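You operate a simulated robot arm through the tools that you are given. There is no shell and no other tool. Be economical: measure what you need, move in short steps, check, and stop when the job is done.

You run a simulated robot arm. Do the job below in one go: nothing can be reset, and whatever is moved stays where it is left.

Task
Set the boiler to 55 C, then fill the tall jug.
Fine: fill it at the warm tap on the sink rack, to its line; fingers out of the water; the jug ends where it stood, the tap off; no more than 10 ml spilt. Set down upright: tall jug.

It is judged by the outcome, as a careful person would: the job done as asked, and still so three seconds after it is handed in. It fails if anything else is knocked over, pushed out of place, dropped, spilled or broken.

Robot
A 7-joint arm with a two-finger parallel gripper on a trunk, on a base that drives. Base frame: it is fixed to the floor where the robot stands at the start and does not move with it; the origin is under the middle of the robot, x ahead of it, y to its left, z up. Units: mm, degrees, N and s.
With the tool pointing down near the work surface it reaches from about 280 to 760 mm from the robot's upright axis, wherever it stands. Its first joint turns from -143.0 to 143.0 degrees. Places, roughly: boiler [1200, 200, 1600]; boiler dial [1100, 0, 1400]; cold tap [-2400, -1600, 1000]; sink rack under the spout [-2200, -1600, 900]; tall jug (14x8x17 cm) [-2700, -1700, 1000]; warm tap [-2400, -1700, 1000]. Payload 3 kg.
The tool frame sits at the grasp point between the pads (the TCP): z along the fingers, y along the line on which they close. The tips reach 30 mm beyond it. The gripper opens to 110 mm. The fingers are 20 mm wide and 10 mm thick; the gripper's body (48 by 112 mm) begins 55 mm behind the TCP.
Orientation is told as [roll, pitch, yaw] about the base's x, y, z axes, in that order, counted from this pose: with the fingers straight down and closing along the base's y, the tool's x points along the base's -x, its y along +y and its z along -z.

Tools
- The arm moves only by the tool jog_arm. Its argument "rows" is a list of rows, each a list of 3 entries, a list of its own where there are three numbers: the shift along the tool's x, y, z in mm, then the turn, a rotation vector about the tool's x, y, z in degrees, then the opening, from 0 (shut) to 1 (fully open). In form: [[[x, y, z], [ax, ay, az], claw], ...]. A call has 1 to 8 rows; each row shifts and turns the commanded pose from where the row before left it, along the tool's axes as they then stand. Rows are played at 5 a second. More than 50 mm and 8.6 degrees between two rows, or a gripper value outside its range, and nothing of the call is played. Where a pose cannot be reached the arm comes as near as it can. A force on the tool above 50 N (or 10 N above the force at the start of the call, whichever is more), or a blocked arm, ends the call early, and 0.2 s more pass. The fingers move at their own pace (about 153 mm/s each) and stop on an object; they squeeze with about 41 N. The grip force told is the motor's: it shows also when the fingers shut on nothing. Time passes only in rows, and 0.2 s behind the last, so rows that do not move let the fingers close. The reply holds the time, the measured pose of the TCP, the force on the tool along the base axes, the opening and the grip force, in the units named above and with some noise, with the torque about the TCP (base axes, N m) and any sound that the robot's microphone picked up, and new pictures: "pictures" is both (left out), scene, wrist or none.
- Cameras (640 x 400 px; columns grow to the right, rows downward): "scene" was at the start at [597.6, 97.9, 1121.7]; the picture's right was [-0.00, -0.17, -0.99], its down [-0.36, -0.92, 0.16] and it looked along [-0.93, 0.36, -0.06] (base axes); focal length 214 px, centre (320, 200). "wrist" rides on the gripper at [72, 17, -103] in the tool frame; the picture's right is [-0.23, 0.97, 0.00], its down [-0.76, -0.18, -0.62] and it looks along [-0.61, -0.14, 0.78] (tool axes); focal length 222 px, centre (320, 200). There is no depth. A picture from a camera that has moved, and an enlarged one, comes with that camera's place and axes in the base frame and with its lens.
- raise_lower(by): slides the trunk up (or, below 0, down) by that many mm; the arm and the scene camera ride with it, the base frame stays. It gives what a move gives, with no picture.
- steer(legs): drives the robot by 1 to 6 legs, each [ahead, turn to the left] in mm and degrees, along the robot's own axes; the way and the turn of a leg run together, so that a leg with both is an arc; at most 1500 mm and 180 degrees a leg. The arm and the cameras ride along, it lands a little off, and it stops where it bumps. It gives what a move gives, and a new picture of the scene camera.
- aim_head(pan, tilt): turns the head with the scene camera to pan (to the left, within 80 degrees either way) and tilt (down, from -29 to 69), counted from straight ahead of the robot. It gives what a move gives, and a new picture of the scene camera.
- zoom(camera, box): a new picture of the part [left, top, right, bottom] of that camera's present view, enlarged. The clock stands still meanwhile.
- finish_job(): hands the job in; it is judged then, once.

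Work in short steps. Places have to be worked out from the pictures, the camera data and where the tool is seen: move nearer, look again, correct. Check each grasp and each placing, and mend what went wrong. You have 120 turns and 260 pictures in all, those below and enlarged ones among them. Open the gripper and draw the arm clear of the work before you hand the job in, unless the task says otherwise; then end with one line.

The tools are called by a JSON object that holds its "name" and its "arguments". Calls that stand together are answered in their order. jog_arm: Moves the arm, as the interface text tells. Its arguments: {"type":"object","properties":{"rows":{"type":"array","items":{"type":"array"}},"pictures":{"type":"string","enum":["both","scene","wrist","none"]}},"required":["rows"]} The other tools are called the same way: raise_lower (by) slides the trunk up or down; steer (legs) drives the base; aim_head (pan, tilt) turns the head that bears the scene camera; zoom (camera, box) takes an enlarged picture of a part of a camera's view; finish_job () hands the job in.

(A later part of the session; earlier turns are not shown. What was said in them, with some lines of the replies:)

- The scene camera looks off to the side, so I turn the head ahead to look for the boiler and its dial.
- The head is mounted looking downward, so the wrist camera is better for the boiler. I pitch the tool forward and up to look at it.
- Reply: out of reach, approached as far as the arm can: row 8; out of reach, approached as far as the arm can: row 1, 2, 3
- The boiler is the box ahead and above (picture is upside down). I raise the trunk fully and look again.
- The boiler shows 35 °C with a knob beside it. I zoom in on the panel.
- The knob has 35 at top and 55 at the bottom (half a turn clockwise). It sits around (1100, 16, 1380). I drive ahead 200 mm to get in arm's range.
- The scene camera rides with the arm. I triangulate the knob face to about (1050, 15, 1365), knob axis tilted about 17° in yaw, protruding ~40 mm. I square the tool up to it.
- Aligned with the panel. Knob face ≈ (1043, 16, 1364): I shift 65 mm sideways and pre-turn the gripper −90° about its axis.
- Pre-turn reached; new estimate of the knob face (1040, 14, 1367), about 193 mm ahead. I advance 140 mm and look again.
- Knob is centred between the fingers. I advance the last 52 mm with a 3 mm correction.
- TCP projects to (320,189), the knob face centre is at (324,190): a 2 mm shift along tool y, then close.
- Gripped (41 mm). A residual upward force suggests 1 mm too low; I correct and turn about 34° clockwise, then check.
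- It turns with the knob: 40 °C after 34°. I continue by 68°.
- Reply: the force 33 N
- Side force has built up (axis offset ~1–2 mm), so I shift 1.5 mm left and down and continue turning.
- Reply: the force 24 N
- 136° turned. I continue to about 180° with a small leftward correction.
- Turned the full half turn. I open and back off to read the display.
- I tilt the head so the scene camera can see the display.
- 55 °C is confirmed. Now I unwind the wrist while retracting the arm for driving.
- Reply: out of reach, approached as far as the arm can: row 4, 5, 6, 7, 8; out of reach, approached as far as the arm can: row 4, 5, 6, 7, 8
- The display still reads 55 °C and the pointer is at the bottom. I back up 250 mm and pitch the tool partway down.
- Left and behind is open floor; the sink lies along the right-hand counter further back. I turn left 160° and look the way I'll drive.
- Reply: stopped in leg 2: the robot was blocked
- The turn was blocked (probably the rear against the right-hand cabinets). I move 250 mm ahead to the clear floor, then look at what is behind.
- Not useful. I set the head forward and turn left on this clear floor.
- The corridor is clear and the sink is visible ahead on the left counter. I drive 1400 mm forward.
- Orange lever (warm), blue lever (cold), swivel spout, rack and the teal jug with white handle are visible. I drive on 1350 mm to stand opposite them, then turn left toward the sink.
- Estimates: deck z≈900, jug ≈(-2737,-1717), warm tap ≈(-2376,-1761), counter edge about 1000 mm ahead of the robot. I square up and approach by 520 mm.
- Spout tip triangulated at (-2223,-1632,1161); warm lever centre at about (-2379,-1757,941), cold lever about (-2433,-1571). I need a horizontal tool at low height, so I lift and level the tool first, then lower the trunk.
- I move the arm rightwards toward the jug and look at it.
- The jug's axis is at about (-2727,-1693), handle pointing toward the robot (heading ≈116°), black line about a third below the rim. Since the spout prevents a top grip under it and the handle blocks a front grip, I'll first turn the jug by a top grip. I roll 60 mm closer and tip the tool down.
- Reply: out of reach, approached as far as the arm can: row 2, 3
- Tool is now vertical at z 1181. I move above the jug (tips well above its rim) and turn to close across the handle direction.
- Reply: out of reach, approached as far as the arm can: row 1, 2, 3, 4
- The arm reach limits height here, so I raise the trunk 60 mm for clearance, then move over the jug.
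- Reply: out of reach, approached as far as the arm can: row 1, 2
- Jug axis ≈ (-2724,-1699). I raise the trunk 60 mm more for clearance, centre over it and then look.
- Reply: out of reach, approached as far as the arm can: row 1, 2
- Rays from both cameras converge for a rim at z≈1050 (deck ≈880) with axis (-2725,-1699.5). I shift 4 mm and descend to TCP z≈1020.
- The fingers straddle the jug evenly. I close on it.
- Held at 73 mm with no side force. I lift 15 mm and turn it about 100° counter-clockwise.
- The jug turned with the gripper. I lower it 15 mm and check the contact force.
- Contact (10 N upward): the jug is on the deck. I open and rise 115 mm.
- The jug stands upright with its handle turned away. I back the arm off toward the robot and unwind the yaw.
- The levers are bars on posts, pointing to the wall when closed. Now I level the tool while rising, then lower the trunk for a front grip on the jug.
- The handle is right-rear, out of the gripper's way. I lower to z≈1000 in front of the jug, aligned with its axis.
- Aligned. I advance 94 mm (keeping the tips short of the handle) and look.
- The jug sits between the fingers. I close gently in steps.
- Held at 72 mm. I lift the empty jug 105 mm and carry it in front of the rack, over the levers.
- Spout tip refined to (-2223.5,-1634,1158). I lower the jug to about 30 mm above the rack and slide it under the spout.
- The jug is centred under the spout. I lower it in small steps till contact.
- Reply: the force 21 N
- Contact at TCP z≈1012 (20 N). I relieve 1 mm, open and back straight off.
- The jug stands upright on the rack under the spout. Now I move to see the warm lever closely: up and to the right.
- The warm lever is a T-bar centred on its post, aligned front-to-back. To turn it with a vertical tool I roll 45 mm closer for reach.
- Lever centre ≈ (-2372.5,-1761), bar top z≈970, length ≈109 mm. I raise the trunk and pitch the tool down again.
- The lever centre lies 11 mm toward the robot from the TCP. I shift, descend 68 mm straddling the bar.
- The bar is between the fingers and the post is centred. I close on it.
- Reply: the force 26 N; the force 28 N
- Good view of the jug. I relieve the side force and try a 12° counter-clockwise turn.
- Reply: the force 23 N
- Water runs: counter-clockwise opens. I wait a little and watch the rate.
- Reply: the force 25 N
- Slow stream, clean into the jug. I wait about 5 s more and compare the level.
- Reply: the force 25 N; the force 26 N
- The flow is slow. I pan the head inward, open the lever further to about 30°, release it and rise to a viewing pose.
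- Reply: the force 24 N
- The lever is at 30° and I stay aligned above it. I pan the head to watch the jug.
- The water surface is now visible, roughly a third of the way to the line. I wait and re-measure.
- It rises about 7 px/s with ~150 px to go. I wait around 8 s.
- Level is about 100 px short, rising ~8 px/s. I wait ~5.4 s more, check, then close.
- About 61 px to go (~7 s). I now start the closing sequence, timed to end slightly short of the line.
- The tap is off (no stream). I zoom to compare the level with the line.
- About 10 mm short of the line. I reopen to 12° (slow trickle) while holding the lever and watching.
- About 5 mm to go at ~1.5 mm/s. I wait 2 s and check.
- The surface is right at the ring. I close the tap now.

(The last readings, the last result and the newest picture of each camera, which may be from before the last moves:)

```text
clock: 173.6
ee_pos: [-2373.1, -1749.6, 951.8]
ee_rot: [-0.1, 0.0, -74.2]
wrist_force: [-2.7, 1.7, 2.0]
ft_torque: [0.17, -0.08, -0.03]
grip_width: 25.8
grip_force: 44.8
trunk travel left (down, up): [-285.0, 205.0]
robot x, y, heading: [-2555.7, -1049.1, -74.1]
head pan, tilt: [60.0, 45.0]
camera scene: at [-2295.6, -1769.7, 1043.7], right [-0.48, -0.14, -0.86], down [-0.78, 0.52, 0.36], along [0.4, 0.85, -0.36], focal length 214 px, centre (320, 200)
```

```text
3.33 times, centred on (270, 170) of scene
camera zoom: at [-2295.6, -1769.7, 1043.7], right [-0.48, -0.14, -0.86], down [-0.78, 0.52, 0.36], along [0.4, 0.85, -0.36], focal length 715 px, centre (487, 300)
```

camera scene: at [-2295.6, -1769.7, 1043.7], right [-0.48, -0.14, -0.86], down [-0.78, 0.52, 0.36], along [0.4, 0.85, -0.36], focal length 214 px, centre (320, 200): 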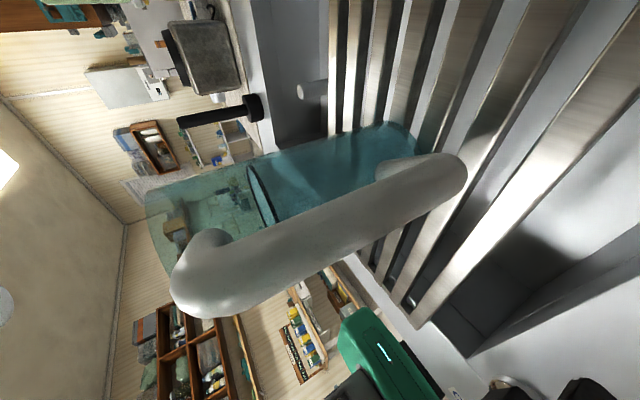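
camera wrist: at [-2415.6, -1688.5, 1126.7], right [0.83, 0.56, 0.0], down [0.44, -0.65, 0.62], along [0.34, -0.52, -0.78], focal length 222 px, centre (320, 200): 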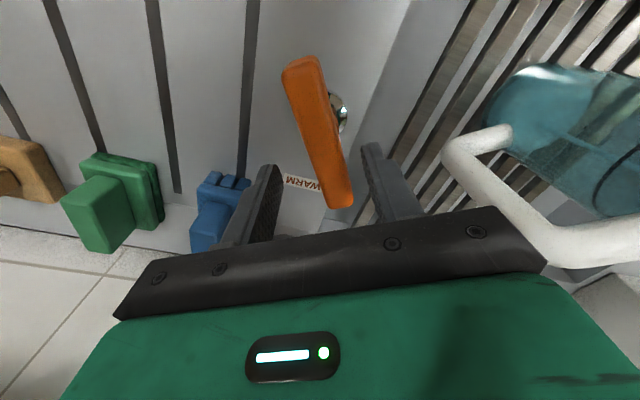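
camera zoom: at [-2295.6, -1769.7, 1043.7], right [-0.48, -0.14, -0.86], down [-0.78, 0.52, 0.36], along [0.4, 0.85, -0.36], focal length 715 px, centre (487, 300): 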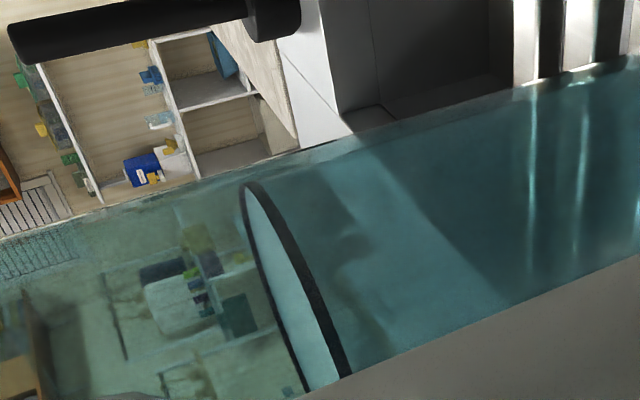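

Filled precisely to the line and the stream has stopped. I release the lever, rise and back away.

{"name": "aim_head", "arguments": {"pan": 0, "tilt": 45}}

{"name": "jog_arm", "arguments": {"rows": [[[0, 0, 0], [0, 0, 0], 0.35], [[0, 0, 0], [0, 0, 0], 0.5], [[0, 0, -35], [0, 0, 0], 0.5], [[0, 0, -35], [0, 0, 0], 0.5], [[37, 0, -18], [0, 0, 0], 0.5], [[37, 0, -18], [0, 0, 0], 0.5], [[37, 0, -18], [0, 0, 0], 0.5], [[37, 0, -18], [0, 0, 0], 0.5]], "pictures": "wrist"}}

```text
clock: 174.9
ee_pos: [-2372.3, -1749.0, 951.7]
ee_rot: [-0.1, 0.0, -74.2]
wrist_force: [-4.9, 3.5, -0.8]
ft_torque: [0.07, -0.16, -0.03]
grip_width: 25.5
grip_force: 44.7
trunk travel left (down, up): [-285.0, 205.0]
robot x, y, heading: [-2556.3, -1048.4, -73.8]
head pan, tilt: [0.0, 45.0]
camera scene: at [-2363.5, -1788.8, 1003.3], right [-0.96, -0.27, 0.0], down [-0.19, 0.68, 0.71], along [-0.19, 0.68, -0.71], focal length 214 px, centre (320, 200)
```

scene: 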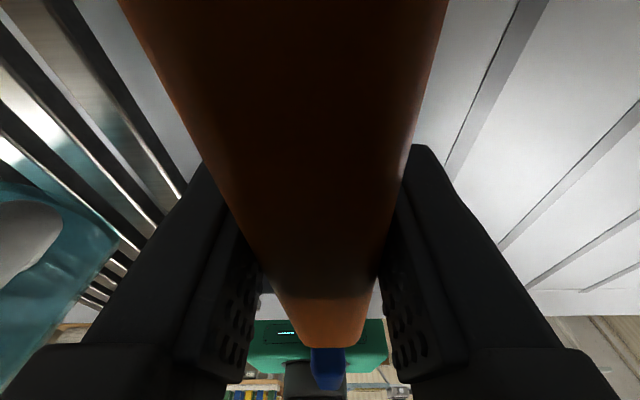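

```text
clock: 176.7
ee_pos: [-2412.8, -1608.0, 1092.8]
ee_rot: [-0.2, 0.0, -74.3]
wrist_force: [0.2, 0.1, 0.5]
ft_torque: [-0.01, 0.03, 0.0]
grip_width: 55.0
grip_force: 0.1
trunk travel left (down, up): [-285.0, 205.0]
robot x, y, heading: [-2557.7, -1049.4, -73.9]
head pan, tilt: [0.0, 45.0]
camera wrist: at [-2415.6, -1532.7, 1195.5], right [1.0, 0.05, 0.0], down [0.04, -0.78, 0.62], along [0.03, -0.62, -0.78], focal length 222 px, centre (320, 200)
```

wrist: 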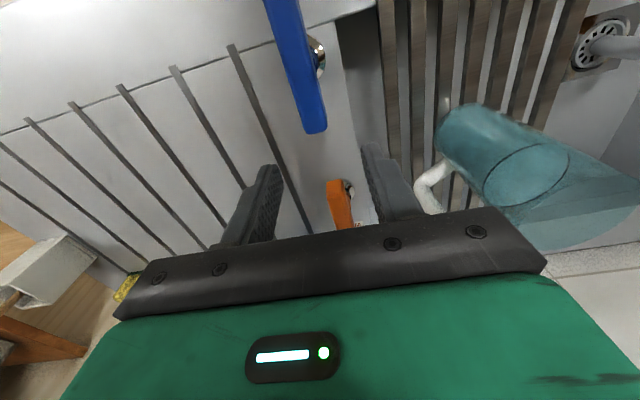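

Now I level the tool while rising, and lower the trunk for the front grip.

{"name": "jog_arm", "arguments": {"rows": [[[0, 0, -40], [0, -8.5, 0], 1], [[0, 0, -40], [0, -8.5, 0], 1], [[-10, 0, -35], [0, -8.5, 0], 1], [[-10, 0, -30], [0, -8.5, 0], 1], [[-15, 0, -25], [0, -8.5, 0], 1], [[-20, 0, -15], [0, -8.5, 0], 1], [[-25, 0, -5], [0, -8.5, 0], 1], [[-25, 0, 0], [0, -8.5, 0], 1]], "pictures": "none"}}

{"name": "jog_arm", "arguments": {"rows": [[[-25, 0, 0], [0, -8.5, 0], 1], [[-20, 0, 0], [0, -8.5, 0], 1], [[0, 0, 0], [0, -4.2, 0], 1], [[0, 0, 0], [0, 0, 0], 1]], "pictures": "none"}}

{"name": "raise_lower", "arguments": {"by": -260}}

{"name": "aim_head", "arguments": {"pan": 0, "tilt": 20}}

```text
clock: 178.5
ee_pos: [-2407.0, -1622.6, 1340.4]
ee_rot: [-0.4, -68.3, -73.7]
wrist_force: [-0.3, -0.1, -0.2]
ft_torque: [0.0, -0.01, 0.0]
grip_width: 110.3
grip_force: 0.1
trunk travel left (down, up): [-285.0, 205.0]
robot x, y, heading: [-2560.0, -1047.4, -74.1]
head pan, tilt: [0.0, 45.0]
```

```text
clock: 179.5
ee_pos: [-2403.8, -1635.5, 1382.1]
ee_rot: [-16.7, -89.3, -57.5]
wrist_force: [-0.2, 1.1, 0.2]
ft_torque: [-0.01, 0.0, 0.0]
grip_width: 109.9
grip_force: 0.0
trunk travel left (down, up): [-285.0, 205.0]
robot x, y, heading: [-2559.6, -1046.2, -74.0]
head pan, tilt: [0.0, 45.0]
```

```text
clock: 182.1
ee_pos: [-2403.2, -1635.5, 1121.6]
ee_rot: [-14.6, -89.2, -59.6]
wrist_force: [-0.2, -0.9, -0.4]
ft_torque: [0.03, 0.0, 0.02]
grip_width: 110.0
grip_force: 0.0
trunk travel left (down, up): [-25.0, 465.0]
robot x, y, heading: [-2555.3, -1047.2, -74.0]
head pan, tilt: [0.0, 45.0]
```

```text
clock: 183.0
ee_pos: [-2403.1, -1635.5, 1121.4]
ee_rot: [-14.6, -89.2, -59.7]
wrist_force: [0.1, 0.0, -0.3]
ft_torque: [0.01, 0.02, 0.01]
grip_width: 109.9
grip_force: 0.0
trunk travel left (down, up): [-25.0, 465.0]
robot x, y, heading: [-2552.8, -1049.1, -73.7]
head pan, tilt: [0.0, 20.0]
camera scene: at [-2413.6, -1603.5, 1202.2], right [-0.96, -0.27, 0.0], down [-0.1, 0.34, -0.93], along [0.25, -0.9, -0.36], focal length 214 px, centre (320, 200)
```

scene: 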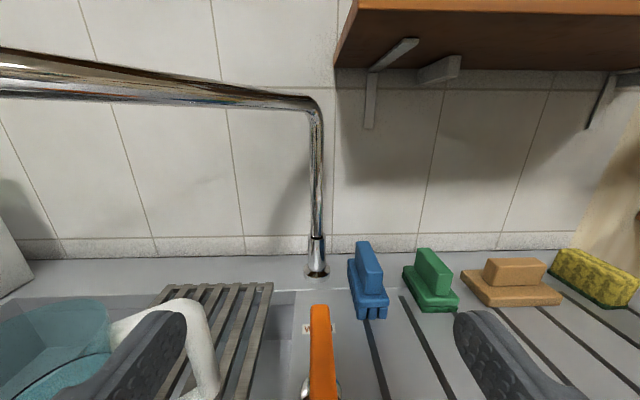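

I back the robot 45 mm to its earlier stand so the front approach is reachable, then move the arm in front of the jug.

{"name": "steer", "arguments": {"legs": [[-45, 0]]}}

{"name": "jog_arm", "arguments": {"rows": [[[0, 0, -30], [0, 0, 0], 1], [[0, 0, -30], [0, 0, 0], 1], [[0, 40, 0], [0, 0, 0], 1], [[0, 40, 0], [0, 0, 0], 1], [[0, 40, 0], [0, 0, 0], 1], [[0, 40, 0], [-3.8, 0, 0], 1], [[0, 0, 0], [0, 0, 0], 1]], "pictures": "scene"}}

```text
clock: 183.9
ee_pos: [-2417.0, -1591.5, 1121.5]
ee_rot: [-14.7, -89.2, -59.7]
wrist_force: [-0.3, 0.5, -0.3]
ft_torque: [0.02, 0.01, 0.02]
grip_width: 110.3
grip_force: 0.2
trunk travel left (down, up): [-25.0, 465.0]
robot x, y, heading: [-2571.8, -1001.4, -74.0]
head pan, tilt: [0.0, 20.0]
camera scene: at [-2427.2, -1559.6, 1202.3], right [-0.96, -0.27, 0.0], down [-0.1, 0.34, -0.94], along [0.25, -0.9, -0.35], focal length 214 px, centre (320, 200)
```

scene: 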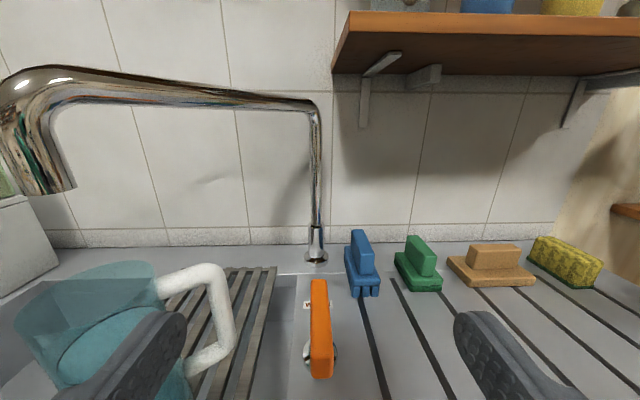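

```text
clock: 185.5
ee_pos: [-2278.5, -1488.7, 1120.9]
ee_rot: [-9.3, -89.3, -61.1]
wrist_force: [0.7, 1.4, 0.5]
ft_torque: [0.01, 0.02, -0.02]
grip_width: 109.9
grip_force: 0.1
trunk travel left (down, up): [-25.0, 465.0]
robot x, y, heading: [-2569.1, -1002.5, -73.8]
head pan, tilt: [0.0, 20.0]
camera scene: at [-2291.0, -1457.5, 1202.4], right [-0.94, -0.33, 0.0], down [-0.12, 0.33, -0.94], along [0.31, -0.88, -0.35], focal length 214 px, centre (320, 200)
```

scene: 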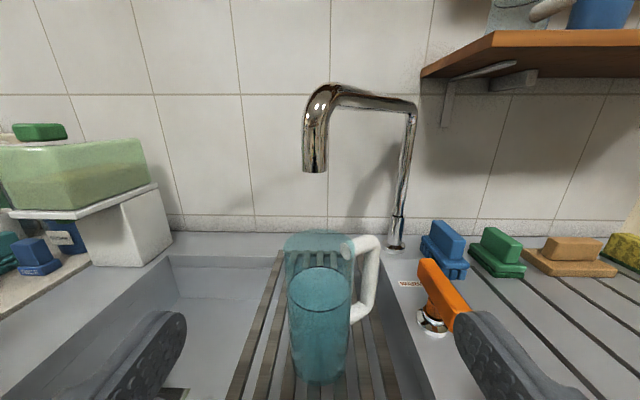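

Jug lines up straight ahead. I lower to z≈1012 and advance 100 mm, then look.

{"name": "jog_arm", "arguments": {"rows": [[[40, 0, 0], [0, 0, 0], 1], [[40, 0, 0], [0, 0, 0], 1], [[29, 1, 0], [0, 0, 0], 1], [[0, 0, 40], [0, 0, 0], 1], [[0, 0, 30], [0, 0, 0], 1], [[0, 0, 20], [0, 0, 0], 1], [[0, 0, 0], [0, 0, 0], 1]], "pictures": "both"}}

```text
clock: 187.1
ee_pos: [-2249.5, -1576.6, 1012.2]
ee_rot: [-11.7, -89.1, -58.8]
wrist_force: [0.3, 0.3, 0.1]
ft_torque: [0.01, 0.0, 0.03]
grip_width: 109.7
grip_force: 0.0
trunk travel left (down, up): [-25.0, 465.0]
robot x, y, heading: [-2574.5, -1001.1, -73.9]
head pan, tilt: [0.0, 20.0]
camera scene: at [-2262.7, -1544.5, 1092.4], right [-0.94, -0.33, 0.0], down [-0.12, 0.33, -0.93], along [0.31, -0.88, -0.36], focal length 214 px, centre (320, 200)
camera wrist: at [-2268.7, -1472.3, 940.6], right [0.92, 0.32, 0.22], down [-0.37, 0.52, 0.77], along [0.13, -0.79, 0.6], focal length 222 px, centre (320, 200)
```

scene: 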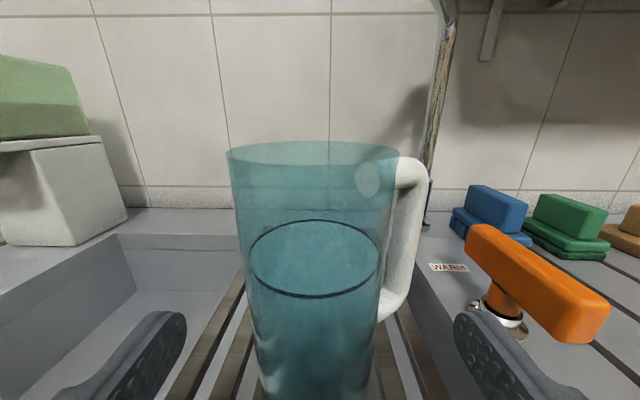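
wrist: 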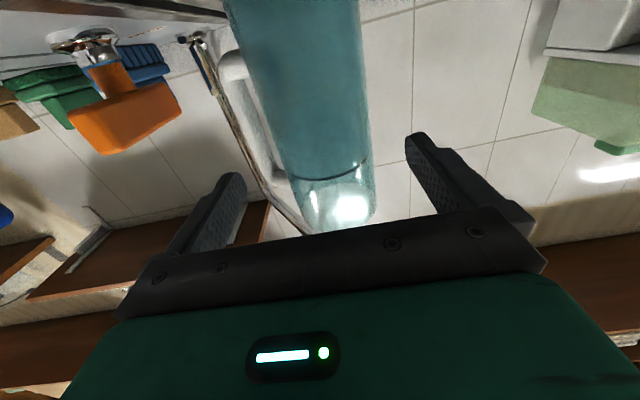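

Level is on the ring. I advance the last 49 mm and grip.

{"name": "jog_arm", "arguments": {"rows": [[[0, 2, 20], [0, 0, 0], 1], [[0, 0, 19], [0, 0, 0], 1], [[0, 0, 10], [0, 0, 0], 1], [[0, 0, 0], [0, 0, 0], 0.8], [[0, 0, 0], [0, 0, 0], 0.7], [[0, 0, 0], [0, 0, 0], 0.62], [[0, 0, 0], [0, 0, 0], 0.5], [[0, 0, 0], [0, 0, 0], 0.5]], "pictures": "both"}}

```text
clock: 188.9
ee_pos: [-2229.4, -1620.1, 1011.6]
ee_rot: [-10.9, -89.3, -59.7]
wrist_force: [1.9, -1.8, 3.1]
ft_torque: [-0.07, -0.48, -0.03]
grip_width: 71.7
grip_force: 41.1
trunk travel left (down, up): [-25.0, 465.0]
robot x, y, heading: [-2573.9, -1002.8, -74.0]
head pan, tilt: [0.0, 20.0]
camera scene: at [-2243.1, -1587.6, 1092.2], right [-0.94, -0.33, 0.0], down [-0.12, 0.33, -0.94], along [0.31, -0.88, -0.35], focal length 214 px, centre (320, 200)
camera wrist: at [-2249.0, -1515.5, 940.3], right [0.92, 0.32, 0.22], down [-0.37, 0.52, 0.77], along [0.13, -0.79, 0.6], focal length 222 px, centre (320, 200)
```

scene: 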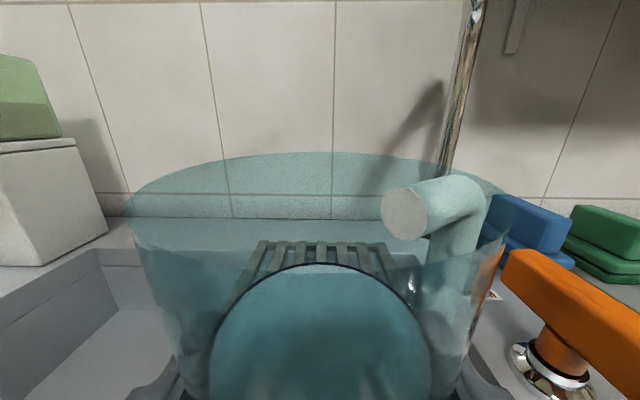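
wrist: 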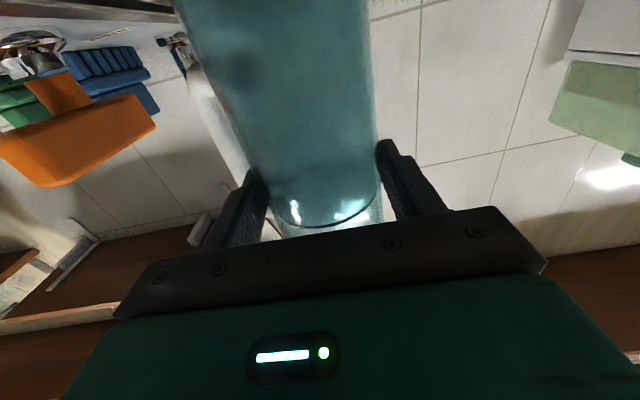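

Gripped again. I lift gently 25 mm and back out from under the spout slowly.

{"name": "jog_arm", "arguments": {"rows": [[[-3, 0, 0], [0, 0, 0], 0.5], [[-6, 0, 0], [0, 0, 0], 0.5], [[-8, 0, 0], [0, 0, 0], 0.5], [[-6, 0, 0], [0, 0, 0], 0.5], [[-2, 0, 0], [0, 0, 0], 0.5], [[0, 0, -5], [0, 0, 0], 0.5], [[0, 0, -10], [0, 0, 0], 0.5], [[0, 0, -12], [0, 0, 0], 0.5]], "pictures": "scene"}}

```text
clock: 190.7
ee_pos: [-2239.5, -1595.5, 1035.4]
ee_rot: [-11.5, -89.1, -58.9]
wrist_force: [0.1, 0.0, -4.2]
ft_torque: [0.13, 0.02, -0.03]
grip_width: 71.4
grip_force: 41.0
trunk travel left (down, up): [-25.0, 465.0]
robot x, y, heading: [-2572.6, -1003.7, -73.8]
head pan, tilt: [0.0, 20.0]
camera scene: at [-2252.0, -1562.5, 1116.6], right [-0.94, -0.33, 0.0], down [-0.12, 0.33, -0.93], along [0.31, -0.88, -0.36], focal length 214 px, centre (320, 200)
```

scene: 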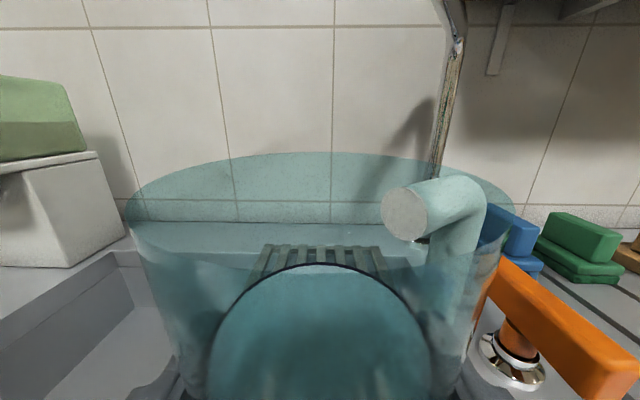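

{"name": "jog_arm", "arguments": {"rows": [[[0, 0, -14], [0, 0, 0], 0.5], [[0, 0, -16], [0, 0, 0], 0.5], [[0, 0, -16], [0, 0, 0], 0.5], [[0, 0, -14], [0, 0, 0], 0.5], [[-4, 0, -12], [0, 0, 0], 0.5], [[-8, 0, -8], [0, 0, 0], 0.5], [[-12, 0, -3], [0, 0, 0], 0.5], [[-14, 0, 0], [0, 0, 0], 0.5]], "pictures": "none"}}

{"name": "jog_arm", "arguments": {"rows": [[[-14, 0, 0], [0, 0, 0], 0.5], [[-12, -2, 0], [0, 0, 0], 0.5], [[-6, -8, 0], [1.5, 0, 0], 0.5], [[-2, -14, 0], [2, 0, 0], 0.5], [[0, -20, 1], [2, 0, 0], 0.5], [[0, -22, 2], [2, 0, 0], 0.5], [[0, -24, 2], [2, 0, 0], 0.5], [[0, -24, 2], [2, 0, 0], 0.5]], "pictures": "scene"}}

```text
clock: 192.5
ee_pos: [-2266.4, -1516.3, 1077.3]
ee_rot: [-10.0, -89.1, -60.7]
wrist_force: [-0.2, -0.8, -5.8]
ft_torque: [0.08, 0.02, -0.04]
grip_width: 71.5
grip_force: 40.6
trunk travel left (down, up): [-25.0, 465.0]
robot x, y, heading: [-2570.1, -1002.7, -74.0]
head pan, tilt: [0.0, 20.0]
```

```text
clock: 194.3
ee_pos: [-2374.4, -1552.9, 1110.2]
ee_rot: [-22.2, -89.2, -59.8]
wrist_force: [0.1, 0.2, -5.4]
ft_torque: [0.11, -0.01, -0.02]
grip_width: 71.5
grip_force: 41.1
trunk travel left (down, up): [-25.0, 465.0]
robot x, y, heading: [-2568.9, -1004.7, -73.8]
head pan, tilt: [0.0, 20.0]
camera scene: at [-2379.2, -1519.5, 1191.1], right [-0.99, -0.14, 0.01], down [-0.05, 0.35, -0.94], along [0.13, -0.93, -0.35], focal length 214 px, centre (320, 200)
```

scene: 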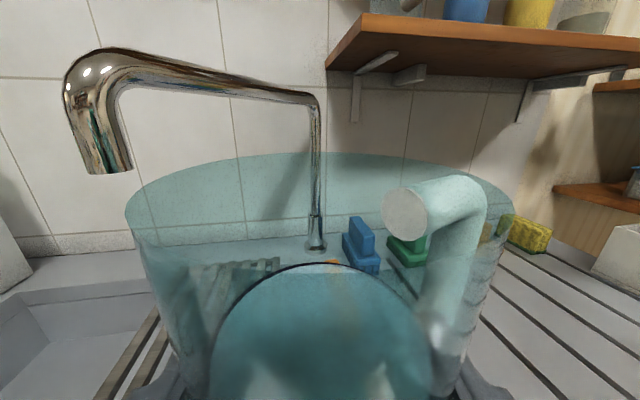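

The jug is steady. I carry on toward its original place at moderate speed.

{"name": "jog_arm", "arguments": {"rows": [[[0, -26, 4], [2, 0, 0], 0.5], [[0, -28, 5], [2, 0, 0], 0.5], [[0, -28, 5], [2, 0, 0], 0.5], [[0, -28, 5], [2, 0, 0], 0.5], [[0, -28, 5], [2, 0, 0], 0.5], [[0, -28, 5], [2, 0, 0], 0.5], [[0, -28, 5], [1, 0, 0], 0.5], [[0, -26, 5], [0, 0, 0], 0.5]], "pictures": "none"}}

{"name": "jog_arm", "arguments": {"rows": [[[0, -24, 4], [0, 0, 0], 0.5], [[0, -24, 4], [0, 0, 0], 0.5], [[0, -22, 4], [0, 0, 0], 0.5], [[0, -18, 4], [0, 0, 0], 0.5], [[0, -12, 4], [0, 0, 0], 0.5], [[0, -6, 4], [0, 0, 0], 0.5], [[0, 0, 0], [0, 0, 0], 0.5]], "pictures": "scene"}}

```text
clock: 196.1
ee_pos: [-2593.6, -1594.0, 1109.3]
ee_rot: [-34.3, -89.1, -60.8]
wrist_force: [-0.7, -0.4, -4.5]
ft_torque: [0.08, -0.03, -0.02]
grip_width: 71.6
grip_force: 41.1
trunk travel left (down, up): [-25.0, 465.0]
robot x, y, heading: [-2567.6, -1005.3, -74.0]
head pan, tilt: [0.0, 20.0]
```

```text
clock: 197.7
ee_pos: [-2702.4, -1609.4, 1111.2]
ee_rot: [-36.0, -89.3, -59.1]
wrist_force: [0.1, 0.3, -5.0]
ft_torque: [0.07, -0.03, 0.02]
grip_width: 71.6
grip_force: 41.0
trunk travel left (down, up): [-25.0, 465.0]
robot x, y, heading: [-2571.0, -1006.9, -74.0]
head pan, tilt: [0.0, 20.0]
camera scene: at [-2699.3, -1575.9, 1192.1], right [-1.0, 0.09, 0.01], down [0.02, 0.35, -0.94], along [-0.08, -0.93, -0.35], focal length 214 px, centre (320, 200)
```

scene: 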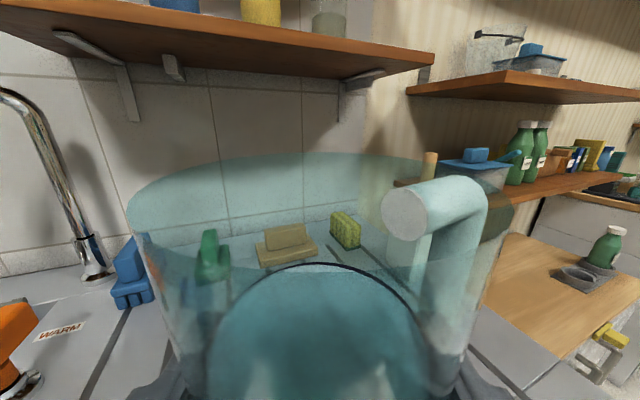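

Aligned with the original heading. I move over the original spot and lower most of the way.

{"name": "jog_arm", "arguments": {"rows": [[[0, -3, 8], [0, 0, 0], 0.5], [[0, -3, 16], [0, 0, 0], 0.5], [[0, -4, 20], [0, 0, 0], 0.5], [[0, -3, 18], [0, 0, 0], 0.5], [[0, -3, 11], [0, 0, 0], 0.5], [[4, 0, 4], [0, 0, 0], 0.5], [[12, 0, 0], [0, 0, 0], 0.5], [[18, 0, 0], [0, 0, 0], 0.5]], "pictures": "none"}}

{"name": "jog_arm", "arguments": {"rows": [[[20, 0, 0], [0, 0, 0], 0.5], [[18, 0, 0], [0, 0, 0], 0.5], [[14, 0, 0], [0, 0, 0], 0.5], [[10, 0, 0], [0, 0, 0], 0.5], [[5, 0, 0], [0, 0, 0], 0.5], [[0, 0, 0], [0, 0, 0], 0.5]], "pictures": "scene"}}

```text
clock: 199.5
ee_pos: [-2725.9, -1683.9, 1076.6]
ee_rot: [-38.6, -89.3, -56.3]
wrist_force: [-0.1, 0.1, -4.8]
ft_torque: [0.09, -0.01, -0.01]
grip_width: 71.5
grip_force: 40.5
trunk travel left (down, up): [-25.0, 465.0]
robot x, y, heading: [-2570.7, -1005.0, -73.9]
head pan, tilt: [0.0, 20.0]
```

```text
clock: 200.9
ee_pos: [-2725.4, -1683.8, 1010.1]
ee_rot: [-34.3, -89.2, -60.8]
wrist_force: [0.3, -0.3, -4.8]
ft_torque: [0.12, -0.02, -0.02]
grip_width: 71.3
grip_force: 41.1
trunk travel left (down, up): [-25.0, 465.0]
robot x, y, heading: [-2565.9, -1001.9, -74.0]
head pan, tilt: [0.0, 20.0]
camera scene: at [-2722.3, -1650.7, 1090.5], right [-1.0, 0.09, 0.01], down [0.02, 0.35, -0.94], along [-0.08, -0.93, -0.35], focal length 214 px, centre (320, 200)
```

scene: 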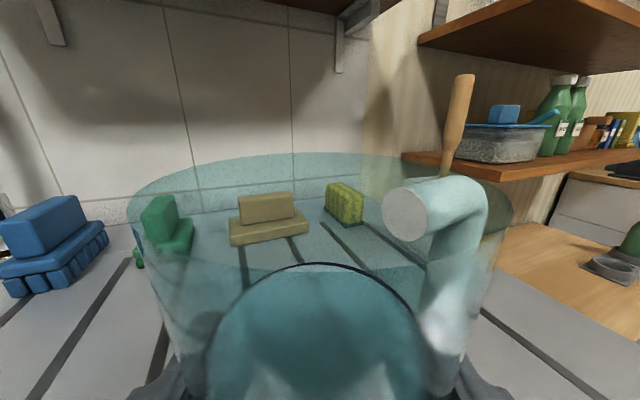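

About 10 mm above the deck at the original place. I lower in fine steps.

{"name": "jog_arm", "arguments": {"rows": [[[4, 0, 0], [0, 0, 0], 0.5], [[3, 0, 0], [0, 0, 0], 0.5], [[2, 0, 0], [0, 0, 0], 0.5], [[1, 0, 0], [0, 0, 0], 0.5], [[0, 0, 0], [0, 0, 0], 0.5]], "pictures": "none"}}

```text
clock: 202.1
ee_pos: [-2726.2, -1683.3, 999.9]
ee_rot: [-35.4, -89.1, -59.7]
wrist_force: [1.4, -1.0, -2.1]
ft_torque: [0.04, -0.26, 0.02]
grip_width: 71.5
grip_force: 40.7
trunk travel left (down, up): [-25.0, 465.0]
robot x, y, heading: [-2573.6, -1003.9, -73.9]
head pan, tilt: [0.0, 20.0]
```

{"name": "jog_arm", "arguments": {"rows": [[[1, 0, 0], [0, 0, 0], 0.5], [[0, 0, 0], [0, 0, 0], 0.5], [[0, 0, 0], [0, 0, 0], 0.5]], "pictures": "none"}}

```text
clock: 202.9
ee_pos: [-2726.2, -1683.5, 998.6]
ee_rot: [-41.6, -89.3, -53.4]
wrist_force: [2.0, -5.3, 8.1]
ft_torque: [-0.48, -0.63, -0.14]
grip_width: 71.2
grip_force: 40.7
trunk travel left (down, up): [-25.0, 465.0]
robot x, y, heading: [-2569.8, -1004.3, -73.9]
head pan, tilt: [0.0, 20.0]
```

Firm contact. I open and back away straight.

{"name": "jog_arm", "arguments": {"rows": [[[0, 0, 0], [0, 0, 0], 0.66], [[0, 0, 0], [0, 0, 0], 0.8], [[0, 0, 0], [0, 0, 0], 1], [[0, 0, -25], [0, 0, 0], 1], [[0, 0, -40], [0, 0, 0], 1], [[0, 0, -40], [0, 0, 0], 1], [[0, 0, 0], [0, 0, 0], 1]], "pictures": "scene"}}

```text
clock: 204.5
ee_pos: [-2716.3, -1577.2, 999.2]
ee_rot: [-31.0, -89.2, -64.0]
wrist_force: [-1.0, -0.5, -0.6]
ft_torque: [-0.01, 0.02, -0.01]
grip_width: 109.7
grip_force: 0.0
trunk travel left (down, up): [-25.0, 465.0]
robot x, y, heading: [-2569.1, -1002.9, -73.8]
head pan, tilt: [0.0, 20.0]
camera scene: at [-2713.5, -1543.5, 1080.1], right [-1.0, 0.09, 0.01], down [0.02, 0.35, -0.94], along [-0.08, -0.93, -0.35], focal length 214 px, centre (320, 200)
```

scene: 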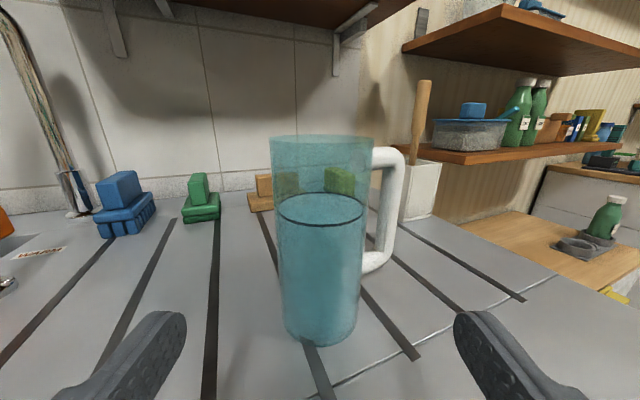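

The jug is upright, filled to its line, back on its spot (within ~2 mm). I raise the arm and back the robot away, then take a final look.

{"name": "jog_arm", "arguments": {"rows": [[[-40, 0, -10], [0, 0, 0], 1], [[-40, 0, 0], [0, 0, 0], 1], [[-40, 0, 0], [0, 0, 0], 1], [[0, 0, 0], [0, 0, 0], 1]], "pictures": "none"}}

{"name": "steer", "arguments": {"legs": [[-350, 0]]}}

{"name": "zoom", "arguments": {"camera": "scene", "box": [120, 80, 460, 300]}}

```text
clock: 205.5
ee_pos: [-2712.5, -1570.8, 1120.3]
ee_rot: [-35.5, -89.2, -59.5]
wrist_force: [-0.7, 0.0, 0.4]
ft_torque: [0.0, 0.02, -0.01]
grip_width: 110.1
grip_force: 0.1
trunk travel left (down, up): [-25.0, 465.0]
robot x, y, heading: [-2568.4, -1005.4, -74.0]
head pan, tilt: [0.0, 20.0]
```

```text
clock: 207.8
ee_pos: [-2807.0, -1229.8, 1120.3]
ee_rot: [-35.8, -89.3, -59.1]
wrist_force: [-0.6, -0.1, -0.5]
ft_torque: [-0.01, -0.02, 0.0]
grip_width: 110.0
grip_force: 0.0
trunk travel left (down, up): [-25.0, 465.0]
robot x, y, heading: [-2670.6, -663.8, -73.6]
head pan, tilt: [0.0, 20.0]
camera scene: at [-2806.2, -1196.3, 1200.6], right [-1.0, 0.08, 0.01], down [0.02, 0.35, -0.94], along [-0.08, -0.93, -0.35], focal length 214 px, centre (320, 200)
```

scene: 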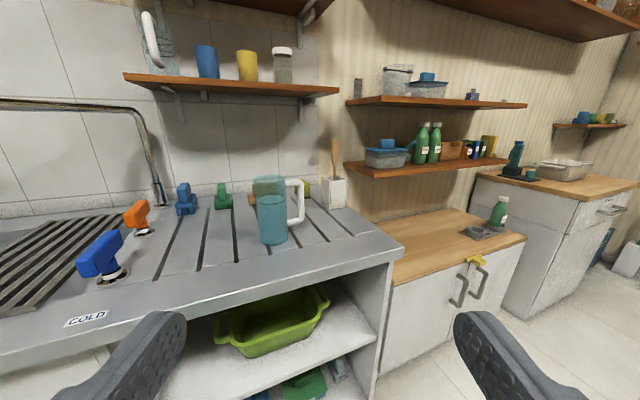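

```text
1.82 times, centred on (290, 190) of scene
camera zoom: at [-2806.2, -1196.3, 1200.6], right [-1.0, 0.08, 0.01], down [0.02, 0.35, -0.94], along [-0.08, -0.93, -0.35], focal length 390 px, centre (374, 218)
```

zoom: 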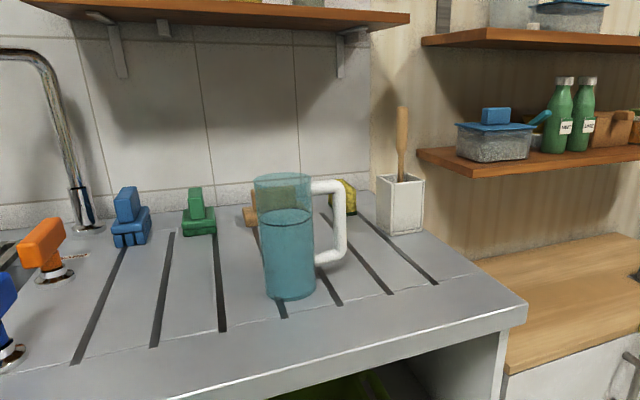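

Everything is in order: the jug stands upright at its place with the level on the line, the levers are closed, the deck is dry and the arm is clear. I hand the job in.

{"name": "finish_job", "arguments": {}}

```text
The job is handed in.
```

The boiler is set to 55 °C. The tall jug is filled to its line at the warm tap and stands upright within about 2 mm of where it was. Its handle is turned about 100° from how it started. The tap is off and I saw no water spilt. While turning near the boiler the robot was blocked once; I did not see what it touched or go back to check whether anything shifted.
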